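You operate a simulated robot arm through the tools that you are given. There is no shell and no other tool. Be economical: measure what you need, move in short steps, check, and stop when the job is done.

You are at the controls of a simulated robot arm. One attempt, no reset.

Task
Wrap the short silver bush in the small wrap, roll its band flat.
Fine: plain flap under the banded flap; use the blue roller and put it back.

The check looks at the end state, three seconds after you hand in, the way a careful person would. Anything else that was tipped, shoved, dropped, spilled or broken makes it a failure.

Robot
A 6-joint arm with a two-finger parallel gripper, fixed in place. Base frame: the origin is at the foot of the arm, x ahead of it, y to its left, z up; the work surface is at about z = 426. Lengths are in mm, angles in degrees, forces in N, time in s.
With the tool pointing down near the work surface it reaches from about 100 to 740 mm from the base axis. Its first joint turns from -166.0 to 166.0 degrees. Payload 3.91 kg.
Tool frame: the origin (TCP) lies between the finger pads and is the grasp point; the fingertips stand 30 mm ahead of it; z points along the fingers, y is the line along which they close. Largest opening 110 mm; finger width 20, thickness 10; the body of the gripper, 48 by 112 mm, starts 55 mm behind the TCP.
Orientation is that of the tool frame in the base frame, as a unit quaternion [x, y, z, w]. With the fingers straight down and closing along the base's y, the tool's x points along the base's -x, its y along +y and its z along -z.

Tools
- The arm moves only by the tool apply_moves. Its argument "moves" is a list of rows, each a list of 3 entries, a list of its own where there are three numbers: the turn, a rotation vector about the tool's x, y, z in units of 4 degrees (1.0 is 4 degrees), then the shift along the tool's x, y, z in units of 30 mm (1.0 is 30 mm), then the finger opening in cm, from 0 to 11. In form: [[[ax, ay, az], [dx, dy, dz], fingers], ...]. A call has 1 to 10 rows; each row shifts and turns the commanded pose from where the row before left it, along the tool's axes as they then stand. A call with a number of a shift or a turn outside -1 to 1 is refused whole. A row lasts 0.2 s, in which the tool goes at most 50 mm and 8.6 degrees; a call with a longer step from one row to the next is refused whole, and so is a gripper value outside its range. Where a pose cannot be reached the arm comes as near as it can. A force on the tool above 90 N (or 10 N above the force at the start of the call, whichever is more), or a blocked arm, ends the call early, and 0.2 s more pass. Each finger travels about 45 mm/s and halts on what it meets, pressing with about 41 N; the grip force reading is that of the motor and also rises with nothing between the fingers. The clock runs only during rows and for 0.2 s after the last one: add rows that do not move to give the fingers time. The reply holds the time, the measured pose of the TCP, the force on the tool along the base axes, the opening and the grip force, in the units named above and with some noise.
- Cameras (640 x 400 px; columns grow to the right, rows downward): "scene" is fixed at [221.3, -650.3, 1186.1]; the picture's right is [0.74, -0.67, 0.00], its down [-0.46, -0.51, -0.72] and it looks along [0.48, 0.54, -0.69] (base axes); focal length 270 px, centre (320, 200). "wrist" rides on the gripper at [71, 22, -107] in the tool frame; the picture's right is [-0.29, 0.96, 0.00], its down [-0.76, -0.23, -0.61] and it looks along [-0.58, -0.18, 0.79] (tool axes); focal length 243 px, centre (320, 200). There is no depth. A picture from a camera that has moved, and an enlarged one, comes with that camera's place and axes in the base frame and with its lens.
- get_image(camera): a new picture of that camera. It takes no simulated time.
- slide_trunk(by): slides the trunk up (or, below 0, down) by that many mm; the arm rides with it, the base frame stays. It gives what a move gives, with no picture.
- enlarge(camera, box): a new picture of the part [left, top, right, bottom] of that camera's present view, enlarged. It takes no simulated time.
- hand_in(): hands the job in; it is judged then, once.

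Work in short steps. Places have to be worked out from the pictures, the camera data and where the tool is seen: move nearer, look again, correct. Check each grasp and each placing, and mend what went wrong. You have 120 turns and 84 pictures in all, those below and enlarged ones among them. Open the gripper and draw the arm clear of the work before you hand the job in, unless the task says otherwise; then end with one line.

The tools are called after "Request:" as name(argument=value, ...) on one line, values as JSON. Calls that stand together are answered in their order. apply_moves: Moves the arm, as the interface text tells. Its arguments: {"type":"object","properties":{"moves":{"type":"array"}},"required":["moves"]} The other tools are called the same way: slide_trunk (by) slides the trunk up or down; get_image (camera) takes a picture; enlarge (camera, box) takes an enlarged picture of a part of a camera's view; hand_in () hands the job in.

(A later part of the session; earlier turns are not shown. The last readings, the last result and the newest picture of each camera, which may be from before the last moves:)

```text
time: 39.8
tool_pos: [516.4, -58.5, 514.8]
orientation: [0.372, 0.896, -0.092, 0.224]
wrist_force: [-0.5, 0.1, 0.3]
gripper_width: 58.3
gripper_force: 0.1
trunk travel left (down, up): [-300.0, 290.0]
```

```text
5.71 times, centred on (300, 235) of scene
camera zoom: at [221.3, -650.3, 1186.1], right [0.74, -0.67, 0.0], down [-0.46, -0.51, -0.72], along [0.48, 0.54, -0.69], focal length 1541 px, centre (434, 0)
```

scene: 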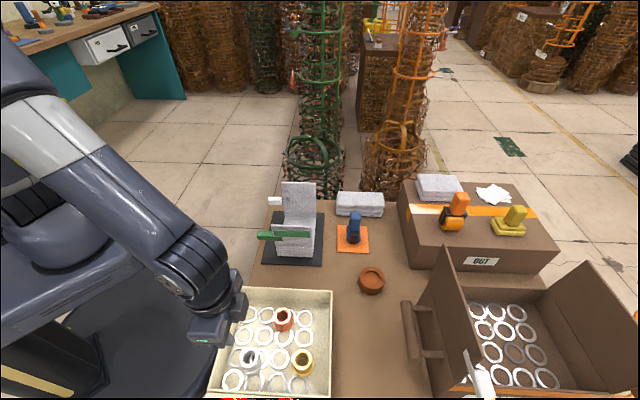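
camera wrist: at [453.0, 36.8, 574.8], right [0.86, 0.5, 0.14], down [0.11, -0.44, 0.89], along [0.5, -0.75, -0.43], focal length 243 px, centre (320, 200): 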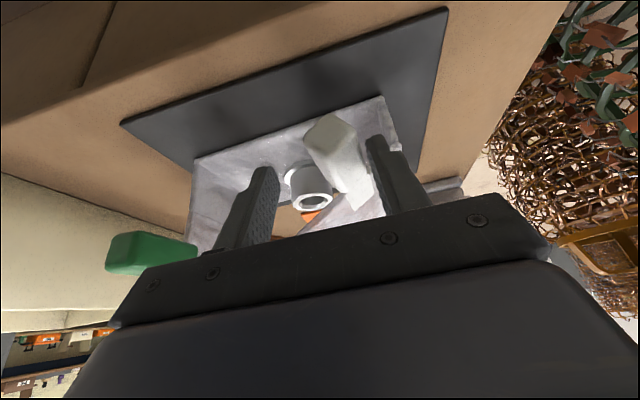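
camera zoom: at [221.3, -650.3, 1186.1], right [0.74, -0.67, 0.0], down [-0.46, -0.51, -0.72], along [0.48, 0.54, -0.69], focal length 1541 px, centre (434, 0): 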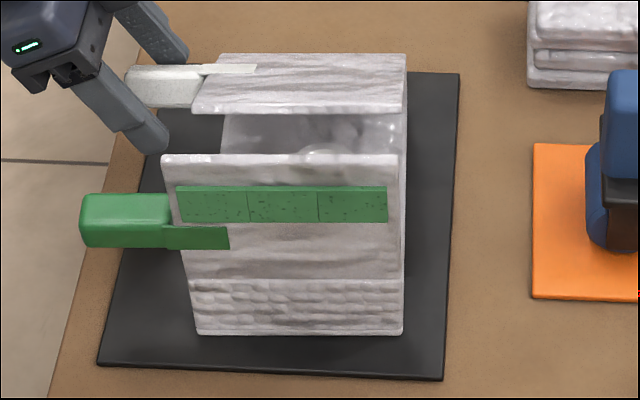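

The wrap is a box: low walls (~45 mm) with lids hinged at their tops, so the white lid turns about a hinge near z 476. I continue inward and down.

Request:
apply_moves(moves=[[[0, 0, 0], [0.1, -0.25, 0.18], 5.8], [[0, 0, 0], [0.12, -0.2, 0.2], 5.8], [[0, 0, 0], [0.12, -0.15, 0.2], 5.8], [[0, 0, 0], [0, 0, 0], 5.8]])

Request:
enlarge(camera="wrist", box=[180, 80, 460, 250])

Request:
enlarge(camera="scene", box=[255, 190, 335, 270])

```text
time: 40.8
tool_pos: [503.6, -70.7, 493.9]
orientation: [0.371, 0.896, -0.092, 0.224]
wrist_force: [-0.7, 0.4, 0.1]
gripper_width: 58.2
gripper_force: 0.0
trunk travel left (down, up): [-300.0, 290.0]
```

```text
2.29 times, centred on (320, 165) of wrist
camera zoom: at [440.1, 24.3, 554.3], right [0.86, 0.5, 0.14], down [0.11, -0.44, 0.89], along [0.5, -0.75, -0.43], focal length 555 px, centre (320, 280)
```

zoom: 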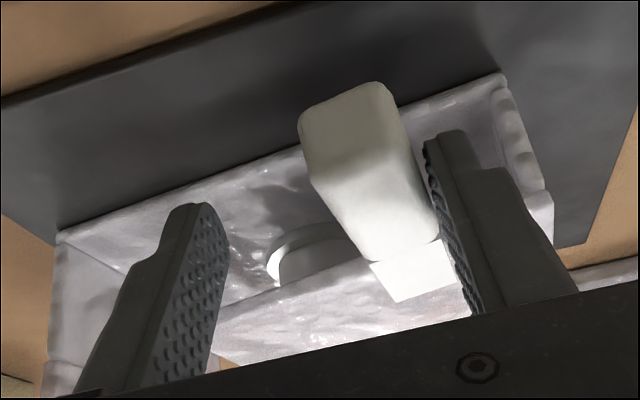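

```text
5.00 times, centred on (295, 230) of scene
camera zoom: at [221.3, -650.3, 1186.1], right [0.74, -0.67, 0.0], down [-0.46, -0.51, -0.72], along [0.48, 0.54, -0.69], focal length 1348 px, centre (445, 50)
```

zoom: 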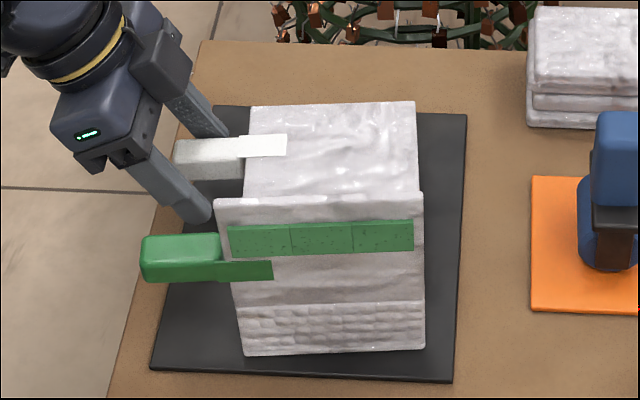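

The white lid is nearly flat over the bush. I open a bit, draw back along the tool axis, and see if it stays.

Request:
apply_moves(moves=[[[0, 0, 0], [0, 0.2, 0], 7.5], [[0, 0, 0], [0, 0, 0], 7.5], [[0, 0, 0], [0, 0, -0.6], 7.5], [[0, 0, 0], [0, 0, -0.9], 7.5], [[0, 0, 0], [0, 0, -0.9], 7.5], [[0, 0, 0], [0, 0, -0.9], 7.5]])

Request:
get_image(camera="wrist")

Request:
enlarge(camera="scene", box=[255, 190, 335, 270])

```text
time: 42.2
tool_pos: [476.7, -31.1, 582.5]
orientation: [0.37, 0.897, -0.092, 0.223]
wrist_force: [-0.9, 0.5, 0.4]
gripper_width: 75.1
gripper_force: 0.1
trunk travel left (down, up): [-300.0, 290.0]
```

```text
42 pictures are left
camera wrist: at [412.4, 62.6, 642.6], right [0.86, 0.5, 0.14], down [0.11, -0.44, 0.89], along [0.5, -0.75, -0.43], focal length 243 px, centre (320, 200)
```

wrist: 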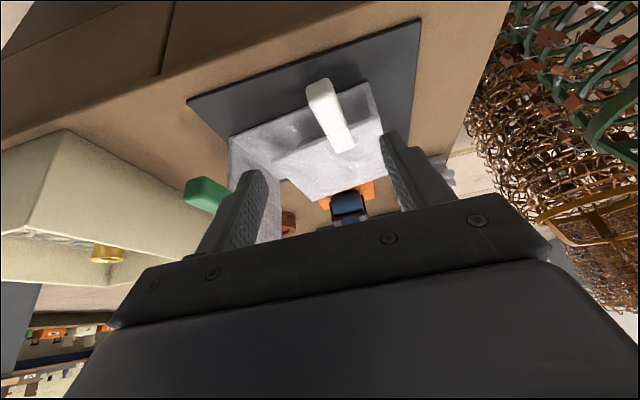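

```text
5.00 times, centred on (295, 230) of scene
camera zoom: at [221.3, -650.3, 1186.1], right [0.74, -0.67, 0.0], down [-0.46, -0.51, -0.72], along [0.48, 0.54, -0.69], focal length 1348 px, centre (445, 50)
```

zoom: 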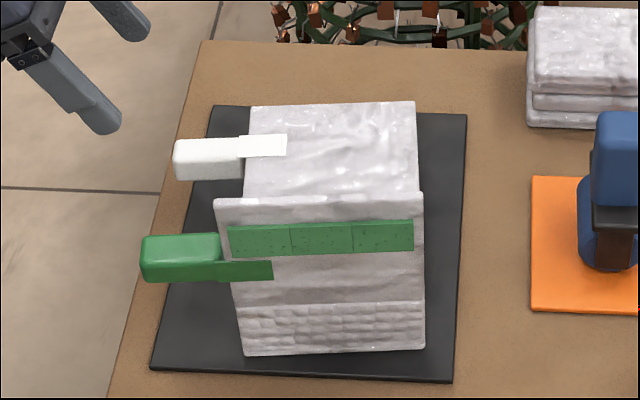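

White lid holds. The green tab is now near (437,-160,523). I move over in line with it, still tilted.

Request:
apply_moves(moves=[[[0, 0, 0], [0, -0.8, 0], 6.8], [[0, 0, 0], [0, -0.8, 0], 6.8], [[0, 0, 0], [0, -0.8, 0], 6.8], [[0, 0, 0], [0, -0.8, 0], 6.8], [[0, 0, 0], [0, -0.76, 0], 6.8], [[0, 0, 0], [0, 0, 0], 6.8]])

Request:
get_image(camera="wrist")

```text
time: 43.6
tool_pos: [392.9, -115.6, 584.5]
orientation: [0.37, 0.897, -0.095, 0.221]
wrist_force: [0.9, 0.3, 0.1]
gripper_width: 68.1
gripper_force: 0.0
trunk travel left (down, up): [-300.0, 290.0]
```

```text
40 pictures are left
camera wrist: at [329.5, -21.8, 645.0], right [0.86, 0.5, 0.13], down [0.12, -0.43, 0.89], along [0.5, -0.75, -0.43], focal length 243 px, centre (320, 200)
```

wrist: 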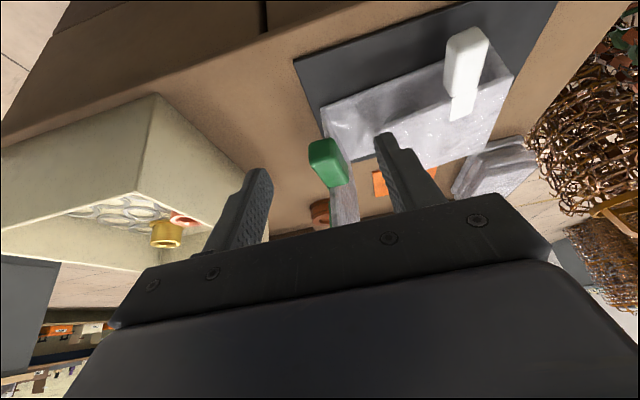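

Green tab centre (435,-161,525), aligned. I advance to straddle it.

Request:
apply_moves(moves=[[[0, 0, 0], [-0.17, -0.03, 0.8], 6.8], [[0, 0, 0], [-0.17, -0.03, 0.8], 6.8], [[0, 0, 0], [-0.17, 0, 0.8], 6.2], [[0, 0, 0], [0, 0, 0], 5.8]])

Request:
get_image(camera="wrist")

```text
time: 44.6
tool_pos: [429.0, -152.0, 529.1]
orientation: [0.372, 0.897, -0.096, 0.221]
wrist_force: [0.0, -0.5, 0.4]
gripper_width: 58.1
gripper_force: 0.0
out of reach, approached as far as the arm can: row 1
trunk travel left (down, up): [-300.0, 290.0]
```

```text
39 pictures are left
camera wrist: at [365.2, -57.6, 590.2], right [0.86, 0.5, 0.13], down [0.12, -0.43, 0.89], along [0.5, -0.75, -0.43], focal length 243 px, centre (320, 200)
```

wrist: 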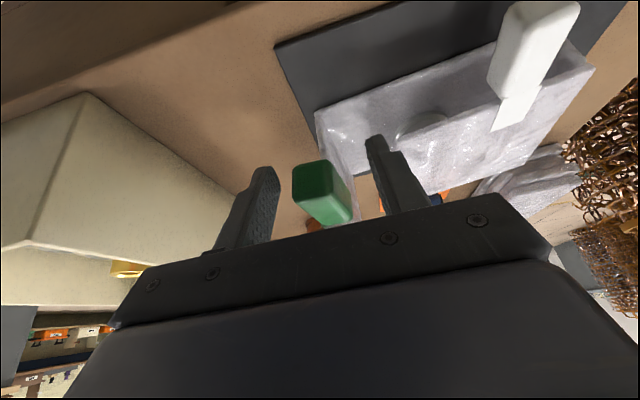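

Straddling green tab. I narrow the opening to 44 (to stay clear of the white tab) and push the lid over the arc.

Request:
apply_moves(moves=[[[0, 0, 0], [0, 0, 0], 4.4], [[0, 0, 0], [0, 0.3, 0.0], 4.4], [[0, 0, 0], [0, 0.35, 0.03], 4.4], [[0, 0, 0], [0.03, 0.3, 0.07], 4.4], [[0, 0, 0], [0.05, 0.3, 0.1], 4.4], [[0, 0, 0], [0.07, 0.3, 0.12], 4.4]])

Request:
get_image(camera="wrist")

Request:
enlarge(camera="scene", box=[255, 190, 335, 270])

```text
time: 46.0
tool_pos: [462.0, -118.5, 518.0]
orientation: [0.37, 0.897, -0.091, 0.223]
wrist_force: [-1.7, -0.3, 0.1]
gripper_width: 44.1
gripper_force: 0.0
trunk travel left (down, up): [-300.0, 290.0]
```

```text
38 pictures are left
camera wrist: at [397.8, -24.0, 578.8], right [0.86, 0.5, 0.14], down [0.11, -0.44, 0.89], along [0.5, -0.75, -0.43], focal length 243 px, centre (320, 200)
```

wrist: 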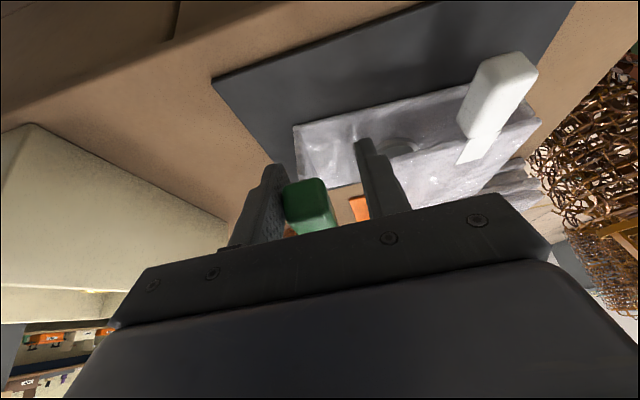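

```text
5.00 times, centred on (295, 230) of scene
camera zoom: at [221.3, -650.3, 1186.1], right [0.74, -0.67, 0.0], down [-0.46, -0.51, -0.72], along [0.48, 0.54, -0.69], focal length 1348 px, centre (445, 50)
```

zoom: 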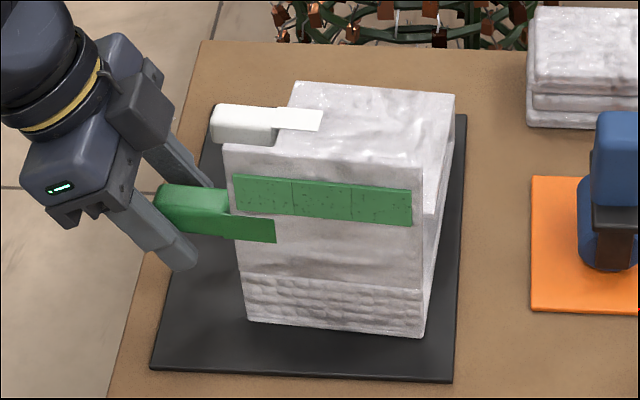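

The wrap slid and twisted instead of folding. I back off and will instead push at the top centre of the banded flap, where the lever is longer.

Request:
apply_moves(moves=[[[0, 0, 0], [0, -0.15, 0], 5.5], [[0, 0, 0], [0, 0, 0], 5.5], [[0, 0, 0], [0, 0, -0.6], 5.5], [[0, 0, 0], [0, 0, -0.9], 5.5], [[0, 0, 0], [0, 0, -0.9], 5.5], [[0, 0, 0], [0, 0, -0.9], 5.5], [[0, 0, 0], [0, 0, -0.9], 5.5]])

Request:
apply_moves(moves=[[[0, 1, 0], [0, 0, 0], 0], [[0, 1, 0], [0, 0, 0], 0], [[0, 1, 0], [0, 0, 0], 0], [[0, 1, 0], [0, 0, 0], 0], [[0, 1, 0], [0, 0, 0], 0], [[0, 1, 0], [0, 0, 0], 0], [[0, 1, 0], [0, 0, 0], 0]])

Request:
get_image(camera="wrist")

Request:
enlarge(camera="scene", box=[255, 190, 335, 270])

```text
time: 47.6
tool_pos: [416.5, -80.3, 630.8]
orientation: [0.372, 0.896, -0.093, 0.223]
wrist_force: [-0.9, -0.8, 0.0]
gripper_width: 54.9
gripper_force: 0.1
trunk travel left (down, up): [-300.0, 290.0]
```

```text
time: 49.2
tool_pos: [415.6, -83.2, 629.3]
orientation: [0.386, 0.921, -0.033, 0.046]
wrist_force: [0.0, 0.3, -1.5]
gripper_width: 0.0
gripper_force: 38.4
out of reach, approached as far as the arm can: row 3, 5
trunk travel left (down, up): [-300.0, 290.0]
```

```text
36 pictures are left
camera wrist: at [375.2, -8.3, 726.7], right [0.88, 0.47, 0.01], down [0.33, -0.64, 0.69], along [0.33, -0.61, -0.72], focal length 243 px, centre (320, 200)
```

wrist: 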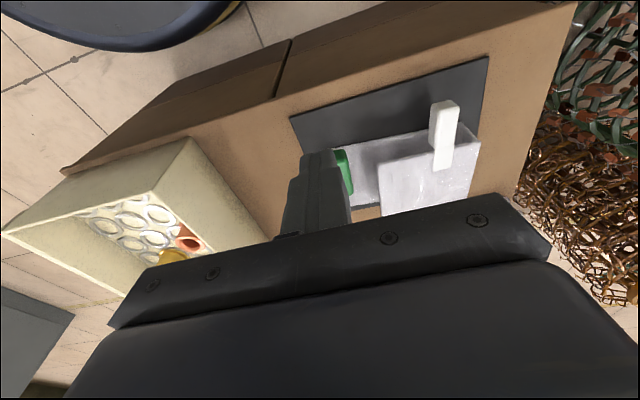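

```text
5.00 times, centred on (295, 230) of scene
camera zoom: at [221.3, -650.3, 1186.1], right [0.74, -0.67, 0.0], down [-0.46, -0.51, -0.72], along [0.48, 0.54, -0.69], focal length 1348 px, centre (445, 50)
```

zoom: 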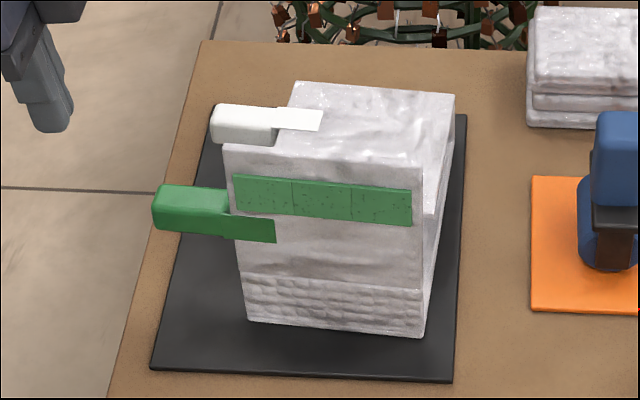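

The wrap is still well on the mat, twisted only about 5°. With fingers closed I go to the outside of the banded flap, at mid-width.

Request:
apply_moves(moves=[[[0, 0, 0], [-0.87, -0.22, -0.3], 0], [[0, 0, 0], [-0.87, -0.22, -0.2], 0], [[0, 0, 0], [-0.87, -0.22, 0], 0], [[0, 0, 0], [-0.87, -0.22, 0], 0], [[0, 0, 0], [-0.87, -0.22, 0], 0], [[0, 0, 0], [-0.87, -0.22, 0], 0], [[0, 0, 0], [0, 0, 0], 0]])

Request:
get_image(camera="wrist")

```text
time: 50.8
tool_pos: [497.3, -221.3, 660.7]
orientation: [0.385, 0.921, -0.033, 0.048]
wrist_force: [-0.1, 0.3, -0.7]
gripper_width: 0.0
gripper_force: 37.5
trunk travel left (down, up): [-300.0, 290.0]
```

```text
34 pictures are left
camera wrist: at [456.6, -146.3, 759.2], right [0.88, 0.47, 0.01], down [0.33, -0.64, 0.69], along [0.33, -0.61, -0.72], focal length 243 px, centre (320, 200)
```

wrist: 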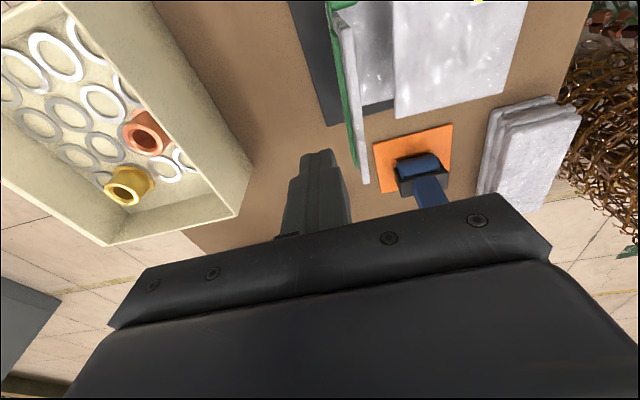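

Gap to the flap ≈ 18 mm. I straighten the tool, match the wrap's twist, and lower the tips to z≈550.

Request:
apply_moves(moves=[[[0, 0.8, 0.6], [-0.3, 0, 0], 0], [[0, 0.8, 0.6], [0, -0.1, 0.4], 0], [[0, 0, 0], [0, 0, 0.7], 0], [[0, 0, 0], [0, 0, 0.8], 0], [[0, 0, 0], [0, 0, 0.75], 0], [[0, 0, 0], [0, 0, 0], 0]])

Request:
get_image(camera="wrist")

Request:
enlarge(camera="scene", box=[255, 180, 345, 270])

```text
time: 52.2
tool_pos: [499.0, -230.5, 584.8]
orientation: [0.425, 0.905, -0.01, -0.003]
wrist_force: [0.7, -0.2, -0.2]
gripper_width: 0.1
gripper_force: 37.7
trunk travel left (down, up): [-300.0, 290.0]
```

```text
33 pictures are left
camera wrist: at [472.2, -160.9, 690.1], right [0.92, 0.39, -0.02], down [0.32, -0.72, 0.61], along [0.22, -0.57, -0.79], focal length 243 px, centre (320, 200)
```

wrist: 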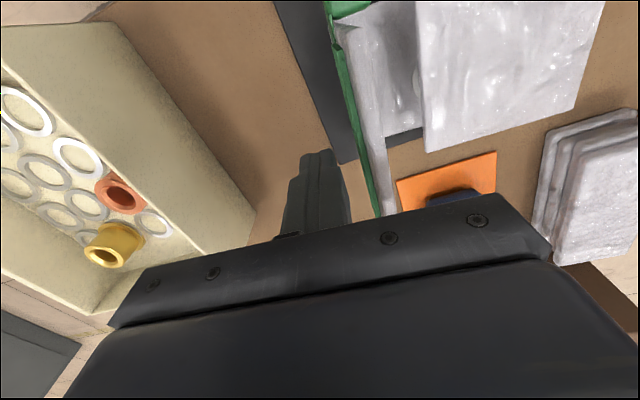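

```text
4.44 times, centred on (300, 225) of scene
camera zoom: at [221.3, -650.3, 1186.1], right [0.74, -0.67, 0.0], down [-0.46, -0.51, -0.72], along [0.48, 0.54, -0.69], focal length 1198 px, centre (409, 89)
```

zoom: 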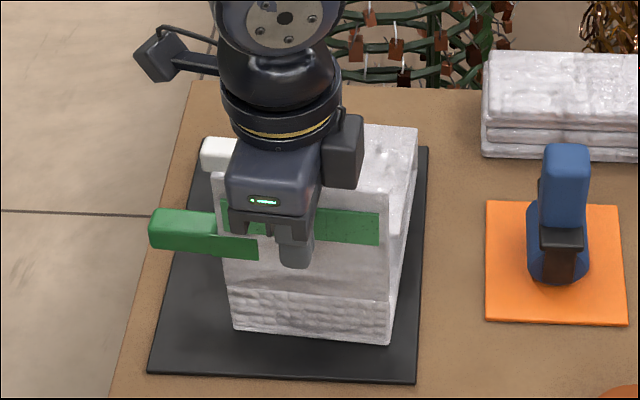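

Finger is right at mid flap. I push inward along the arc.

Request:
apply_moves(moves=[[[0, 0, 0], [0, 0.35, 0], 0], [[0, 0, 0], [0, 0.35, 0.02], 0], [[0, 0, 0], [0, 0.35, 0.05], 0], [[0, 0, 0], [0, 0.35, 0.08], 0], [[0, 0, 0], [0, 0.35, 0.15], 0]])

Request:
enlarge(camera="scene", box=[255, 180, 345, 270])

```text
time: 53.4
tool_pos: [539.2, -197.0, 574.8]
orientation: [0.425, 0.905, -0.01, -0.003]
wrist_force: [-0.1, 0.6, 0.3]
gripper_width: 0.1
gripper_force: 37.9
trunk travel left (down, up): [-300.0, 290.0]
```

```text
4.44 times, centred on (300, 225) of scene
camera zoom: at [221.3, -650.3, 1186.1], right [0.74, -0.67, 0.0], down [-0.46, -0.51, -0.72], along [0.48, 0.54, -0.69], focal length 1198 px, centre (409, 89)
```

zoom: 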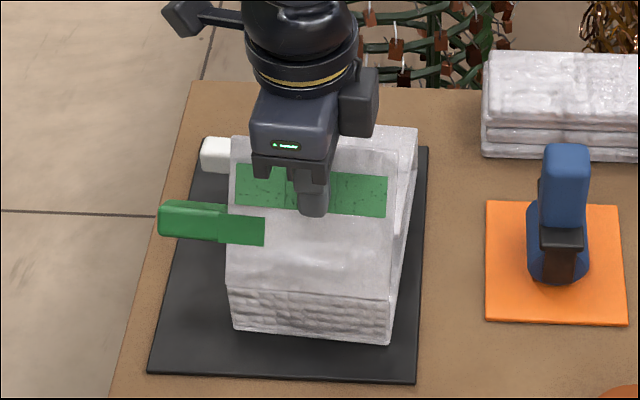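

Works without sliding. I continue over and down.

Request:
apply_moves(moves=[[[0, 0, 0], [0, 0.27, 0.13], 0], [[0, 0, 0], [0, 0.27, 0.13], 0], [[0, 0, 0], [0, 0.24, 0.22], 0], [[0, 0, 0], [0, 0.24, 0.22], 0], [[0, 0, 0], [0, 0.17, 0.28], 0], [[0, 0, 0], [0, 0.17, 0.28], 0]])

Request:
enlarge(camera="scene", box=[255, 180, 345, 270])

```text
time: 54.8
tool_pos: [570.5, -171.8, 535.9]
orientation: [0.426, 0.905, -0.01, -0.002]
wrist_force: [-0.4, 0.5, 0.1]
gripper_width: 0.0
gripper_force: 37.5
trunk travel left (down, up): [-300.0, 290.0]
```

```text
4.44 times, centred on (300, 225) of scene
camera zoom: at [221.3, -650.3, 1186.1], right [0.74, -0.67, 0.0], down [-0.46, -0.51, -0.72], along [0.48, 0.54, -0.69], focal length 1198 px, centre (409, 89)
```

zoom: 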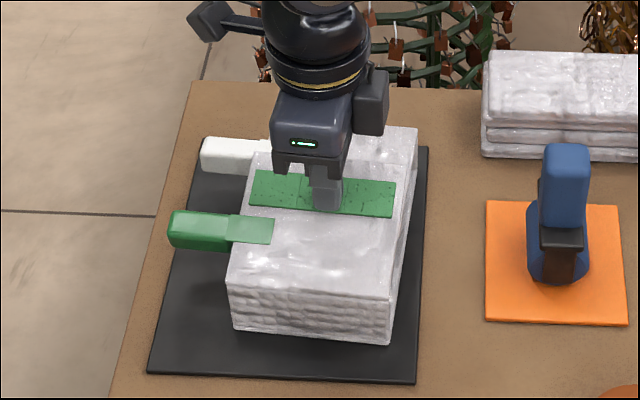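

The banded lid lies nearly flat on the plain one. A little more down, then retreat upward and look.

Request:
apply_moves(moves=[[[0, 0, 0], [0, 0.1, 0.2], 0], [[0, 0, 0], [0, 0.05, 0.2], 0], [[0, 0, 0], [0, 0, 0.1], 0], [[0, 0, 0], [0, 0, 0], 0]])

```text
time: 55.8
tool_pos: [573.5, -169.1, 520.8]
orientation: [0.425, 0.905, -0.011, -0.003]
wrist_force: [-0.1, 0.2, 1.1]
gripper_width: 0.1
gripper_force: 37.9
trunk travel left (down, up): [-300.0, 290.0]
```

Request:
apply_moves(moves=[[[0, 0, 0], [0, 0, -0.5], 0], [[0, 0, 0], [0, 0, -0.9], 0], [[0, 0, 0], [0, 0, -0.9], 0], [[0, 0, 0], [0, 0, -0.9], 0], [[0, 0, 0], [0, 0, -0.9], 0], [[0, 0, 0], [0, 0, -0.9], 0], [[0, 0, 0], [0, 0, -0.5], 3]])

Request:
get_image(camera="wrist")

Request:
enlarge(camera="scene", box=[255, 180, 375, 270])

```text
time: 57.4
tool_pos: [576.8, -166.6, 685.6]
orientation: [0.425, 0.905, -0.009, -0.004]
wrist_force: [0.0, 0.3, 1.1]
gripper_width: 30.4
gripper_force: 0.3
trunk travel left (down, up): [-300.0, 290.0]
```

```text
29 pictures are left
camera wrist: at [549.6, -97.4, 790.5], right [0.92, 0.39, -0.02], down [0.32, -0.72, 0.61], along [0.22, -0.57, -0.79], focal length 243 px, centre (320, 200)
```

wrist: 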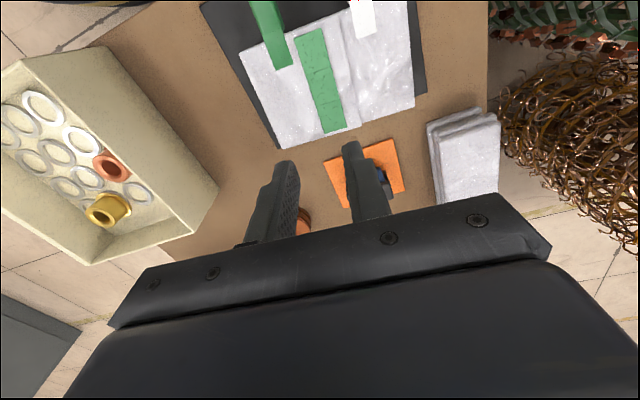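

```text
4.44 times, centred on (315, 225) of scene
camera zoom: at [221.3, -650.3, 1186.1], right [0.74, -0.67, 0.0], down [-0.46, -0.51, -0.72], along [0.48, 0.54, -0.69], focal length 1198 px, centre (342, 89)
```

zoom: 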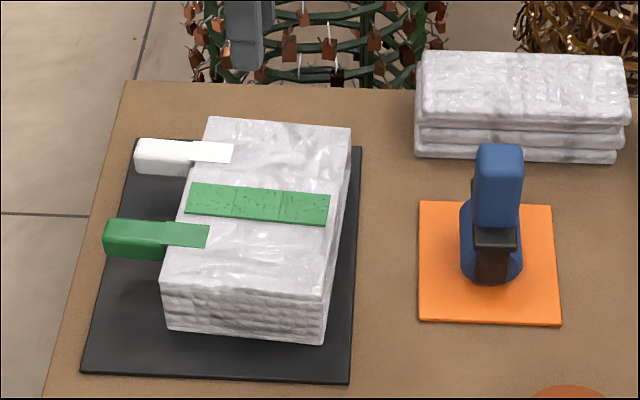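

Both lids lie flat, banded one on top. Now the blue roller: pad centre is around (702,-282), near the reach limit. I move closer to look at it.

Request:
apply_moves(moves=[[[0, 0, 0], [-0.88, 0.32, 0], 6], [[0, 0, 0], [-0.88, 0.32, 0], 6], [[0, 0, 0], [-0.88, 0.32, 0], 6], [[0, 0, 0], [0, 0, 0], 6]])

Request:
enlarge(camera="wrist", box=[240, 80, 400, 220])

Request:
enlarge(camera="scene", box=[330, 200, 380, 260])

```text
time: 58.4
tool_pos: [648.6, -208.4, 683.4]
orientation: [0.425, 0.905, -0.01, -0.004]
wrist_force: [-1.0, -0.7, -0.2]
gripper_width: 59.9
gripper_force: 0.1
trunk travel left (down, up): [-300.0, 290.0]
```

```text
2.86 times, centred on (320, 150) of wrist
camera zoom: at [622.3, -139.5, 789.2], right [0.92, 0.39, -0.02], down [0.32, -0.72, 0.61], along [0.22, -0.57, -0.79], focal length 693 px, centre (320, 343)
```

zoom: 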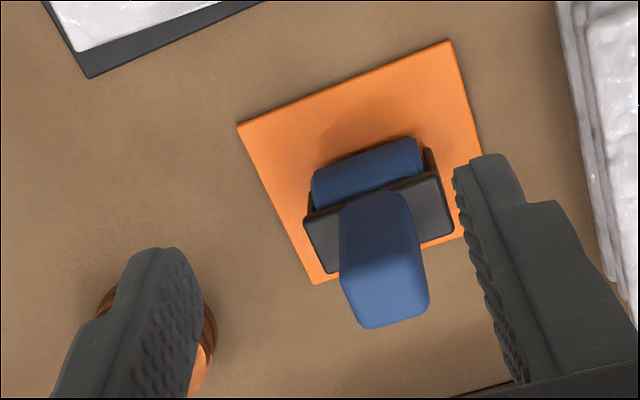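

```text
6.67 times, centred on (355, 230) of scene
camera zoom: at [221.3, -650.3, 1186.1], right [0.74, -0.67, 0.0], down [-0.46, -0.51, -0.72], along [0.48, 0.54, -0.69], focal length 1798 px, centre (87, 0)
```

zoom: 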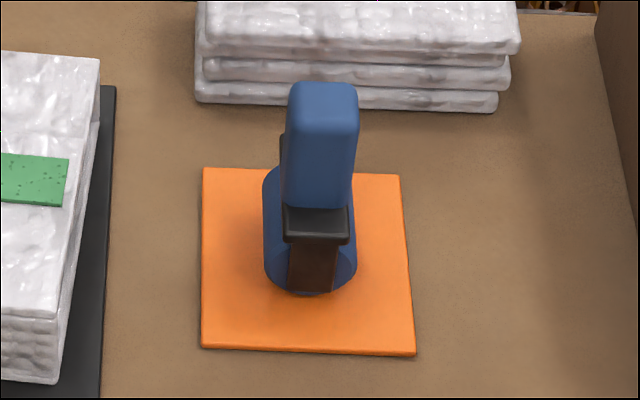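

The roller's axis lies along the table's cross direction, so it rolls along the band's length; handle top is at about (704,-279,551). I align yaw to 45°, tilt 16° outward for reach, and move above it.

Request:
apply_moves(moves=[[[0, 0, -0.65], [0, 0, 0], 6.5], [[0, 0, -0.65], [0, 0, 0], 6.5], [[0, -1, 0], [0, 0, 0], 6.5], [[0, -1, 0], [0, 0, 0], 6.5], [[0, -1, 0], [0, 0, 0], 6.5], [[0, -1, 0], [0, 0, 0], 6.5], [[0, 0, 0], [-0.55, -0.09, 0.76], 6.5], [[0, 0, 0], [-0.55, -0.09, 0.76], 6.5], [[0, 0, 0], [-0.55, -0.09, 0.76], 6.5], [[0, 0, 0], [-0.55, -0.09, 0.76], 6.5]])

Request:
get_image(camera="wrist")

```text
time: 60.6
tool_pos: [700.2, -282.3, 616.2]
orientation: [0.378, 0.915, -0.064, 0.125]
wrist_force: [0.1, 0.5, 1.0]
gripper_width: 65.4
gripper_force: 0.1
trunk travel left (down, up): [-300.0, 290.0]
```

```text
25 pictures are left
camera wrist: at [648.7, -197.1, 698.0], right [0.88, 0.48, 0.06], down [0.25, -0.55, 0.8], along [0.42, -0.69, -0.6], focal length 243 px, centre (320, 200)
```

wrist: 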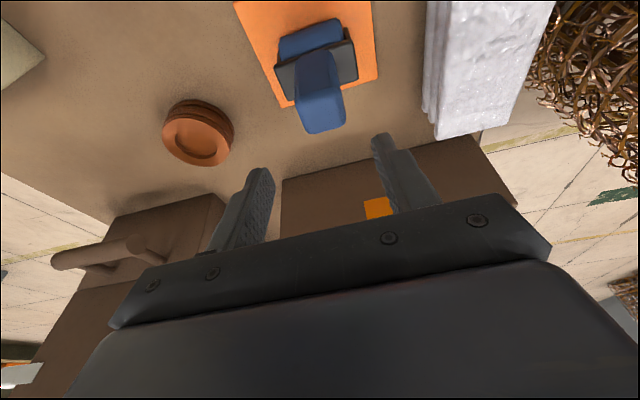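

Reachable and aligned. I lower around the handle.

Request:
apply_moves(moves=[[[0, 0, 0], [0.27, 0.065, 0.95], 5.5], [[0, 0, 0], [0.27, 0.065, 0.95], 5.5], [[0, 0, 0], [0.27, 0.065, 0.95], 5.5], [[0, 0, 0], [0, 0, 0], 5.5]])

Request:
get_image(camera="wrist")

Request:
enlarge(camera="scene", box=[310, 180, 400, 260])

```text
time: 61.6
tool_pos: [706.3, -277.1, 526.1]
orientation: [0.378, 0.915, -0.064, 0.126]
wrist_force: [-0.3, 1.0, 0.4]
gripper_width: 55.0
gripper_force: 0.1
trunk travel left (down, up): [-300.0, 290.0]
```

```text
24 pictures are left
camera wrist: at [653.5, -191.3, 608.2], right [0.88, 0.48, 0.06], down [0.25, -0.55, 0.8], along [0.42, -0.68, -0.6], focal length 243 px, centre (320, 200)
```

wrist: 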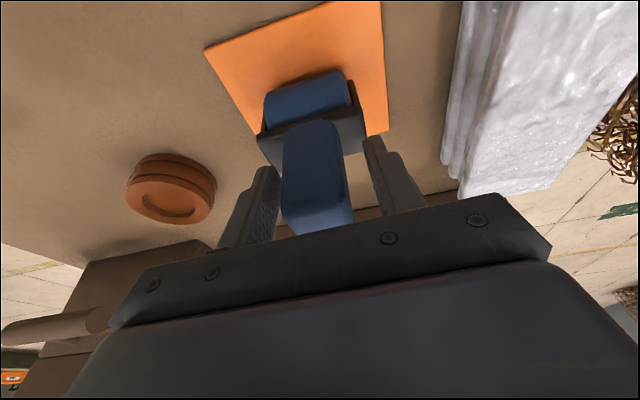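

```text
5.00 times, centred on (355, 220) of scene
camera zoom: at [221.3, -650.3, 1186.1], right [0.74, -0.67, 0.0], down [-0.46, -0.51, -0.72], along [0.48, 0.54, -0.69], focal length 1348 px, centre (145, 100)
```

zoom: 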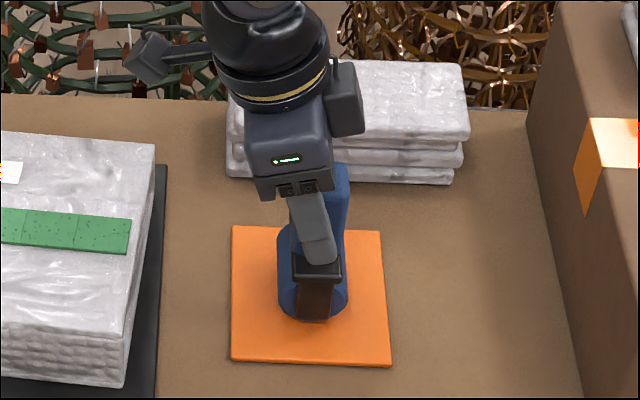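

Handle sits between the fingers. I close and record this pose for the return.

Request:
apply_moves(moves=[[[0, 0, 0], [0, 0, 0], 2], [[0, 0, 0], [0, 0, 0], 1], [[0, 0, 0], [0, 0, 0], 0], [[0, 0, 0], [0, 0, 0], 0], [[0, 0, 0], [0, 0, 0], 0]])

Request:
apply_moves(moves=[[[0, 0, 0], [-0.041, 0, -0.144], 0], [[0, 0, 0], [-0.055, 0, -0.192], 0], [[0, 0, 0], [-0.083, 0, -0.288], 0], [[0, 0, 0], [-0.11, 0, -0.384], 0]])

Request:
get_image(camera="wrist")

```text
time: 62.8
tool_pos: [703.9, -275.8, 525.4]
orientation: [0.378, 0.915, -0.064, 0.124]
wrist_force: [0.4, -0.5, 0.4]
gripper_width: 33.7
gripper_force: 40.5
trunk travel left (down, up): [-300.0, 290.0]
```

```text
time: 63.8
tool_pos: [705.2, -276.9, 557.4]
orientation: [0.378, 0.915, -0.064, 0.125]
wrist_force: [0.2, 0.7, -2.6]
gripper_width: 33.7
gripper_force: 40.6
trunk travel left (down, up): [-300.0, 290.0]
```

```text
22 pictures are left
camera wrist: at [653.5, -191.8, 639.0], right [0.88, 0.48, 0.06], down [0.25, -0.55, 0.8], along [0.42, -0.68, -0.6], focal length 243 px, centre (320, 200)
```

wrist: 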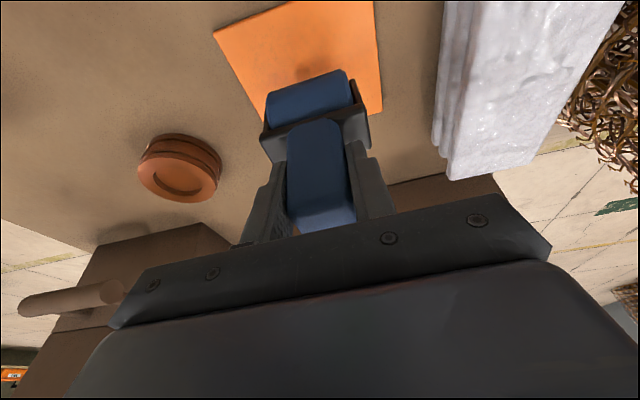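

Roller is lifted (33.7 mm grip). I raise it well above the wrap's height and carry it over the band's centre at about (576,-154).

Request:
apply_moves(moves=[[[0, 0, 0], [-0.175, 0, -0.61], 0], [[0, 0, 0], [-0.175, 0, -0.61], 0], [[0, 0, 0], [-0.175, 0, -0.61], 0], [[0, 0, 0], [-0.175, 0, -0.61], 0], [[0, 0, 0], [-0.175, 0, -0.61], 0]])

Request:
apply_moves(moves=[[[0, 0, 0], [0.4, -0.02, -0.115], 0], [[0, 0, 0], [0.715, -0.02, -0.205], 0], [[0, 0, 0], [0.715, -0.02, -0.205], 0], [[0, 0, 0], [0.715, -0.02, -0.205], 0], [[0, 0, 0], [0.715, -0.02, -0.205], 0], [[0, 0, 0], [0.715, -0.02, -0.205], 0], [[0, 0, 0], [0.715, -0.02, -0.205], 0], [[0, 0, 0], [0.715, -0.02, -0.205], 0], [[0, 0, 0], [0.3, 0, -0.086], 0], [[0, 0, 0], [0, 0, 0], 0]])

Request:
get_image(camera="wrist")

Request:
enlarge(camera="scene", box=[250, 160, 370, 270])

```text
time: 65.0
tool_pos: [706.9, -275.8, 653.9]
orientation: [0.378, 0.915, -0.063, 0.125]
wrist_force: [0.6, 0.1, -2.1]
gripper_width: 33.8
gripper_force: 41.0
trunk travel left (down, up): [-300.0, 290.0]
```

```text
time: 67.2
tool_pos: [577.1, -152.6, 653.2]
orientation: [0.379, 0.915, -0.063, 0.125]
wrist_force: [0.2, -0.3, -2.7]
gripper_width: 33.4
gripper_force: 41.0
trunk travel left (down, up): [-300.0, 290.0]
```

```text
21 pictures are left
camera wrist: at [526.0, -67.5, 735.6], right [0.88, 0.48, 0.06], down [0.25, -0.55, 0.8], along [0.42, -0.68, -0.6], focal length 243 px, centre (320, 200)
```

wrist: 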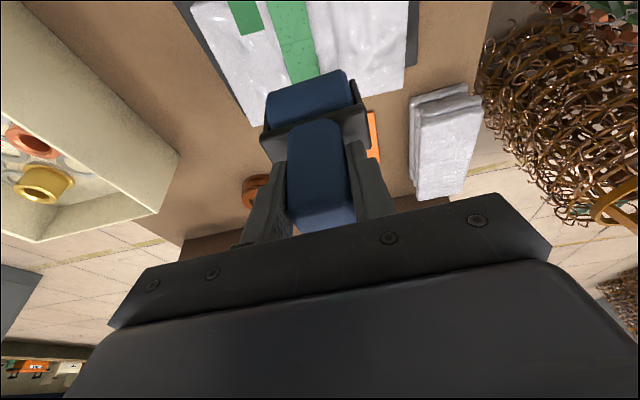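

```text
3.64 times, centred on (310, 215) of scene
camera zoom: at [221.3, -650.3, 1186.1], right [0.74, -0.67, 0.0], down [-0.46, -0.51, -0.72], along [0.48, 0.54, -0.69], focal length 981 px, centre (356, 146)
```

zoom: 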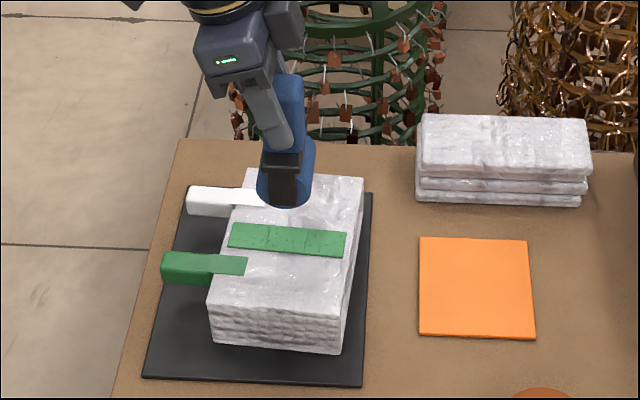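

Over the band. I lower toward contact.

Request:
apply_moves(moves=[[[0, 0, 0], [0.13, -0.035, 0.45], 0], [[0, 0, 0], [0.13, -0.035, 0.45], 0], [[0, 0, 0], [0.13, -0.035, 0.45], 0], [[0, 0, 0], [0.13, -0.035, 0.42], 0], [[0, 0, 0], [0, 0, 0], 0]])

Request:
apply_moves(moves=[[[0, 0, 0], [0.028, 0, 0.096], 0], [[0, 0, 0], [0.028, 0, 0.096], 0], [[0, 0, 0], [0.028, 0, 0.096], 0], [[0, 0, 0], [0, 0, 0], 0]])

Request:
enlarge(camera="scene", box=[250, 160, 370, 270])

```text
time: 68.4
tool_pos: [575.3, -157.3, 597.9]
orientation: [0.377, 0.916, -0.063, 0.124]
wrist_force: [0.8, -0.7, -2.0]
gripper_width: 33.8
gripper_force: 41.2
trunk travel left (down, up): [-300.0, 290.0]
```

```text
time: 69.4
tool_pos: [574.9, -156.2, 589.4]
orientation: [0.378, 0.915, -0.064, 0.125]
wrist_force: [0.1, -0.4, -1.0]
gripper_width: 34.0
gripper_force: 41.3
trunk travel left (down, up): [-300.0, 290.0]
```

```text
3.64 times, centred on (310, 215) of scene
camera zoom: at [221.3, -650.3, 1186.1], right [0.74, -0.67, 0.0], down [-0.46, -0.51, -0.72], along [0.48, 0.54, -0.69], focal length 981 px, centre (356, 146)
```

zoom: 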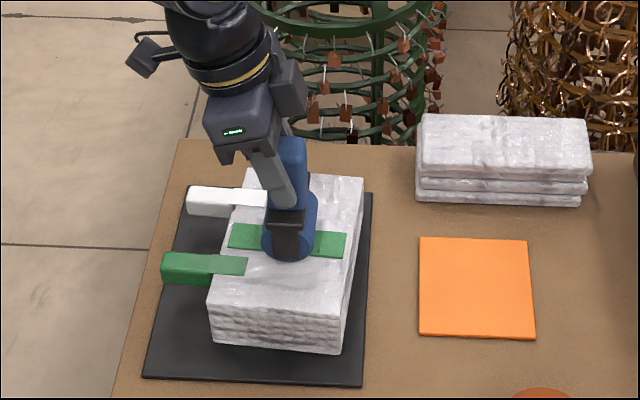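

Nearly touching, right over the band's centre. Smaller steps down to make contact.

Request:
apply_moves(moves=[[[0, 0, 0], [0.018, 0, 0.064], 0], [[0, 0, 0], [0.018, 0, 0.064], 0], [[0, 0, 0], [0.018, 0, 0.064], 0], [[0, 0, 0], [0, 0, 0], 0]])

```text
time: 70.4
tool_pos: [573.8, -157.2, 586.1]
orientation: [0.379, 0.914, -0.063, 0.128]
wrist_force: [-5.0, -0.7, 36.3]
gripper_width: 33.7
gripper_force: 40.5
trunk travel left (down, up): [-300.0, 290.0]
```

Firm contact (36 N). I ease up about 1 mm and roll toward the far-right end of the band, reading force.

Request:
apply_moves(moves=[[[0, 0, 0], [-0.011, 0, -0.038], 0], [[0, 0, 0], [-0.256, -0.015, 0.0735], 0], [[0, 0, 0], [-0.256, -0.015, 0.0735], 0], [[0, 0, 0], [-0.256, -0.015, 0.0735], 0]])

Request:
apply_moves(moves=[[[0, 0, 0], [-0.256, -0.015, 0.0735], 0], [[0, 0, 0], [-0.256, -0.015, 0.0735], 0], [[0, 0, 0], [-0.256, -0.015, 0.0735], 0]])

Request:
enlarge(camera="scene", box=[250, 160, 370, 270])

```text
time: 71.4
tool_pos: [588.0, -174.7, 583.2]
orientation: [0.379, 0.915, -0.063, 0.124]
wrist_force: [-2.0, 3.9, 12.3]
gripper_width: 33.9
gripper_force: 40.6
trunk travel left (down, up): [-300.0, 290.0]
```

```text
time: 72.2
tool_pos: [605.2, -194.9, 584.4]
orientation: [0.379, 0.915, -0.063, 0.125]
wrist_force: [-2.1, 2.3, 8.0]
gripper_width: 34.1
gripper_force: 40.8
trunk travel left (down, up): [-300.0, 290.0]
```

```text
3.64 times, centred on (310, 215) of scene
camera zoom: at [221.3, -650.3, 1186.1], right [0.74, -0.67, 0.0], down [-0.46, -0.51, -0.72], along [0.48, 0.54, -0.69], focal length 981 px, centre (356, 146)
```

zoom: 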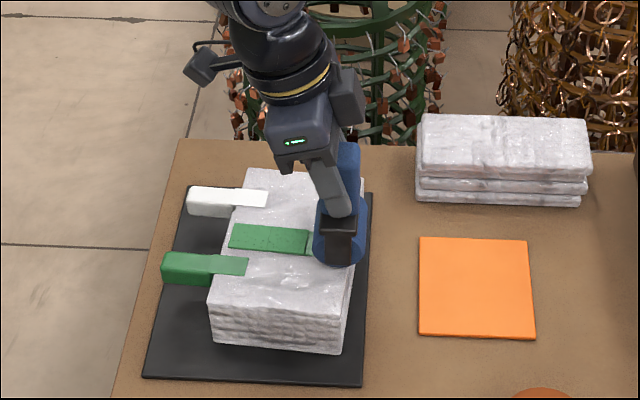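

Rolls fine at ~10 N. Now back across to the other end.

Request:
apply_moves(moves=[[[0, 0, 0], [0.256, 0.015, -0.0735], 0], [[0, 0, 0], [0.256, 0.015, -0.0735], 0], [[0, 0, 0], [0.256, 0.015, -0.0735], 0], [[0, 0, 0], [0.256, 0.015, -0.0735], 0], [[0, 0, 0], [0.256, 0.015, -0.0735], 0], [[0, 0, 0], [0.256, 0.015, -0.0735], 0]])

Request:
apply_moves(moves=[[[0, 0, 0], [0.256, 0.015, -0.0735], 0], [[0, 0, 0], [0.256, 0.015, -0.0735], 0], [[0, 0, 0], [0.256, 0.015, -0.0735], 0], [[0, 0, 0], [0.256, 0.015, -0.0735], 0], [[0, 0, 0], [0.256, 0.015, -0.0735], 0], [[0, 0, 0], [0.256, 0.015, -0.0735], 0]])

Request:
enlarge(camera="scene", box=[250, 160, 370, 270])

```text
time: 73.6
tool_pos: [574.9, -157.9, 585.0]
orientation: [0.378, 0.915, -0.063, 0.126]
wrist_force: [0.5, -0.2, 2.5]
gripper_width: 34.1
gripper_force: 41.2
trunk travel left (down, up): [-300.0, 290.0]
```

```text
time: 75.0
tool_pos: [542.4, -120.1, 583.7]
orientation: [0.378, 0.915, -0.064, 0.125]
wrist_force: [1.5, -1.3, 6.2]
gripper_width: 33.7
gripper_force: 41.1
trunk travel left (down, up): [-300.0, 290.0]
```

```text
3.64 times, centred on (310, 215) of scene
camera zoom: at [221.3, -650.3, 1186.1], right [0.74, -0.67, 0.0], down [-0.46, -0.51, -0.72], along [0.48, 0.54, -0.69], focal length 981 px, centre (356, 146)
```

zoom: 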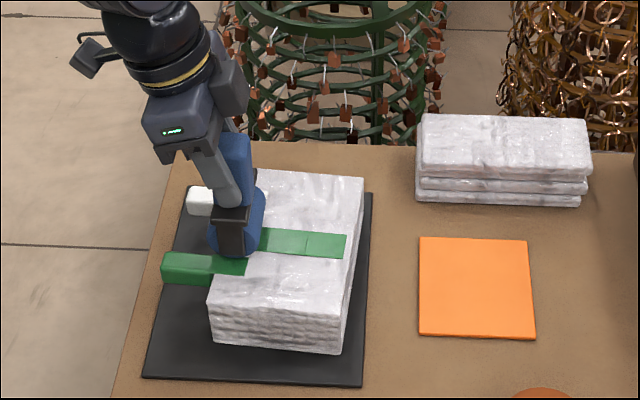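

One more pass, pressing 1 mm deeper, all along the band to the other end.

Request:
apply_moves(moves=[[[0, 0, 0], [0.011, 0, 0.038], 0], [[0, 0, 0], [-0.256, -0.015, 0.0735], 0], [[0, 0, 0], [-0.256, -0.015, 0.0735], 0], [[0, 0, 0], [-0.256, -0.015, 0.0735], 0], [[0, 0, 0], [-0.256, -0.015, 0.0735], 0], [[0, 0, 0], [-0.256, -0.015, 0.0735], 0], [[0, 0, 0], [-0.256, -0.015, 0.0735], 0]])

Request:
apply_moves(moves=[[[0, 0, 0], [-0.256, -0.015, 0.0735], 0], [[0, 0, 0], [-0.256, -0.015, 0.0735], 0], [[0, 0, 0], [-0.256, -0.015, 0.0735], 0], [[0, 0, 0], [-0.256, -0.015, 0.0735], 0], [[0, 0, 0], [-0.256, -0.015, 0.0735], 0], [[0, 0, 0], [-0.256, -0.015, 0.0735], 0]])

```text
time: 76.6
tool_pos: [574.8, -156.4, 583.9]
orientation: [0.379, 0.915, -0.063, 0.126]
wrist_force: [-3.3, 4.2, 17.3]
gripper_width: 33.7
gripper_force: 40.4
trunk travel left (down, up): [-300.0, 290.0]
```

```text
time: 78.0
tool_pos: [605.5, -192.7, 583.4]
orientation: [0.379, 0.915, -0.064, 0.125]
wrist_force: [-3.0, 4.3, 18.3]
gripper_width: 33.6
gripper_force: 40.1
trunk travel left (down, up): [-300.0, 290.0]
```

Good pressure (~18 N) throughout. I lift off and look at the band.

Request:
apply_moves(moves=[[[0, 0, 0], [-0.05, 0, -0.17], 0], [[0, 0, 0], [-0.14, 0, -0.5], 0], [[0, 0, 0], [-0.165, 0, -0.576], 0], [[0, 0, 0], [-0.165, 0, -0.576], 0], [[0, 0, 0], [-0.165, 0, -0.576], 0]])

Request:
enlarge(camera="scene", box=[255, 190, 345, 270])

```text
time: 79.2
tool_pos: [607.3, -192.0, 657.7]
orientation: [0.378, 0.915, -0.063, 0.125]
wrist_force: [0.0, -0.2, -2.0]
gripper_width: 33.6
gripper_force: 41.0
trunk travel left (down, up): [-300.0, 290.0]
```

```text
5.00 times, centred on (300, 230) of scene
camera zoom: at [221.3, -650.3, 1186.1], right [0.74, -0.67, 0.0], down [-0.46, -0.51, -0.72], along [0.48, 0.54, -0.69], focal length 1348 px, centre (420, 50)
```

zoom: 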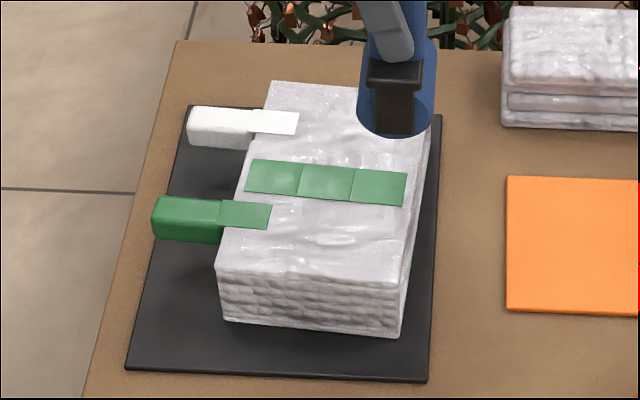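

The band's three segments are now smooth and flat. I carry the roller back above its orange pad.

Request:
apply_moves(moves=[[[0, 0, 0], [-0.4, 0.05, 0.115], 0], [[0, 0, 0], [-0.688, 0.05, 0.198], 0], [[0, 0, 0], [-0.688, 0.05, 0.198], 0], [[0, 0, 0], [-0.688, 0.05, 0.198], 0], [[0, 0, 0], [-0.688, 0.05, 0.198], 0], [[0, 0, 0], [-0.688, 0.05, 0.198], 0], [[0, 0, 0], [-0.288, 0.01, 0.083], 0], [[0, 0, 0], [0, 0, 0], 0]])

Request:
get_image(camera="wrist")

```text
time: 81.0
tool_pos: [705.4, -277.1, 658.0]
orientation: [0.378, 0.915, -0.063, 0.124]
wrist_force: [-0.7, 0.7, -1.0]
gripper_width: 33.7
gripper_force: 41.1
trunk travel left (down, up): [-300.0, 290.0]
```

```text
15 pictures are left
camera wrist: at [653.3, -191.3, 739.2], right [0.88, 0.48, 0.06], down [0.25, -0.55, 0.8], along [0.42, -0.68, -0.6], focal length 243 px, centre (320, 200)
```

wrist: 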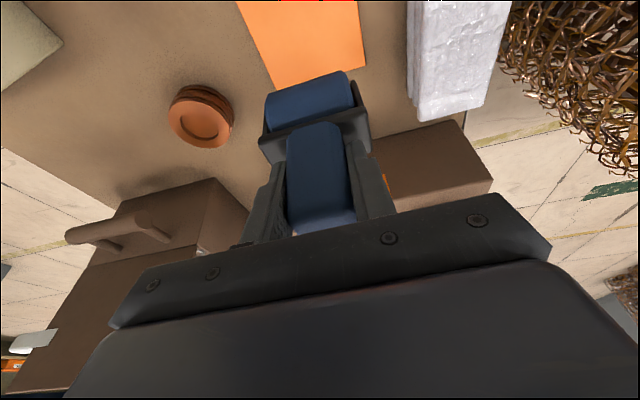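

Position matches the pick-up spot. I lower to a few mm above the pad height.

Request:
apply_moves(moves=[[[0, 0, 0], [0.165, 0, 0.571], 0], [[0, 0, 0], [0.165, 0, 0.571], 0], [[0, 0, 0], [0.165, 0, 0.571], 0], [[0, 0, 0], [0.165, 0, 0.571], 0], [[0, 0, 0], [0.165, 0, 0.571], 0], [[0, 0, 0], [0.165, 0, 0.571], 0], [[0, 0, 0], [0.12, 0, 0.42], 0], [[0, 0, 0], [0, 0, 0], 0]])

Request:
apply_moves(moves=[[[0, 0, 0], [0.018, 0, 0.064], 0], [[0, 0, 0], [0.018, 0, 0.064], 0], [[0, 0, 0], [0.014, 0, 0.048], 0], [[0, 0, 0], [0, 0, 0], 0]])

```text
time: 82.8
tool_pos: [702.5, -277.1, 537.1]
orientation: [0.378, 0.915, -0.064, 0.126]
wrist_force: [0.4, 0.2, -2.2]
gripper_width: 33.6
gripper_force: 41.3
trunk travel left (down, up): [-300.0, 290.0]
```

```text
time: 83.8
tool_pos: [702.5, -277.8, 531.5]
orientation: [0.377, 0.915, -0.063, 0.125]
wrist_force: [0.6, 0.5, -2.5]
gripper_width: 33.8
gripper_force: 41.2
trunk travel left (down, up): [-300.0, 290.0]
```

Still hanging; a few mm further until the force changes, with a small +x correction.

Request:
apply_moves(moves=[[[0, 0, 0], [-0.03, 0.04, 0.064], 0], [[0, 0, 0], [0.018, 0.03, 0.064], 0], [[0, 0, 0], [0.009, 0, 0.032], 0], [[0, 0, 0], [0, 0, 0], 0]])

Request:
enlarge(camera="scene", box=[310, 180, 400, 260])

```text
time: 84.8
tool_pos: [703.6, -278.1, 526.8]
orientation: [0.378, 0.915, -0.064, 0.124]
wrist_force: [0.3, 0.8, -2.3]
gripper_width: 33.5
gripper_force: 40.9
trunk travel left (down, up): [-300.0, 290.0]
```

```text
5.00 times, centred on (355, 220) of scene
camera zoom: at [221.3, -650.3, 1186.1], right [0.74, -0.67, 0.0], down [-0.46, -0.51, -0.72], along [0.48, 0.54, -0.69], focal length 1348 px, centre (145, 100)
```

zoom: 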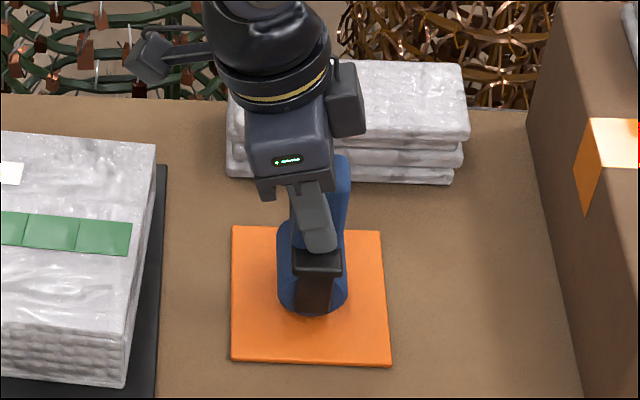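

The roller slid up ~5 mm in the grip; it still hangs. I lower further in 1 mm steps until the force rises.

Request:
apply_moves(moves=[[[0, 0, 0], [0.009, 0, 0.032], 0], [[0, 0, 0], [0.009, 0, 0.032], 0], [[0, 0, 0], [0.009, 0, 0.032], 0], [[0, 0, 0], [0, 0, 0], 0]])

```text
time: 85.8
tool_pos: [702.9, -276.8, 523.9]
orientation: [0.378, 0.915, -0.063, 0.124]
wrist_force: [-0.2, -0.3, -2.0]
gripper_width: 33.7
gripper_force: 40.6
trunk travel left (down, up): [-300.0, 290.0]
```

Request:
apply_moves(moves=[[[0, 0, 0], [0.009, 0, 0.032], 0], [[0, 0, 0], [0.009, 0, 0.032], 0], [[0, 0, 0], [0, 0, 0], 0]])

```text
time: 86.6
tool_pos: [704.6, -277.1, 523.1]
orientation: [0.378, 0.915, -0.063, 0.125]
wrist_force: [0.1, 0.7, -1.4]
gripper_width: 33.6
gripper_force: 41.6
trunk travel left (down, up): [-300.0, 290.0]
```

Request:
apply_moves(moves=[[[0, 0, 0], [0.009, 0, 0.032], 0], [[0, 0, 0], [0.009, 0, 0.032], 0], [[0, 0, 0], [0, 0, 0], 0]])

```text
time: 87.4
tool_pos: [704.7, -277.9, 522.4]
orientation: [0.378, 0.915, -0.063, 0.126]
wrist_force: [-1.8, 1.8, 9.9]
gripper_width: 33.8
gripper_force: 41.0
trunk travel left (down, up): [-300.0, 290.0]
```

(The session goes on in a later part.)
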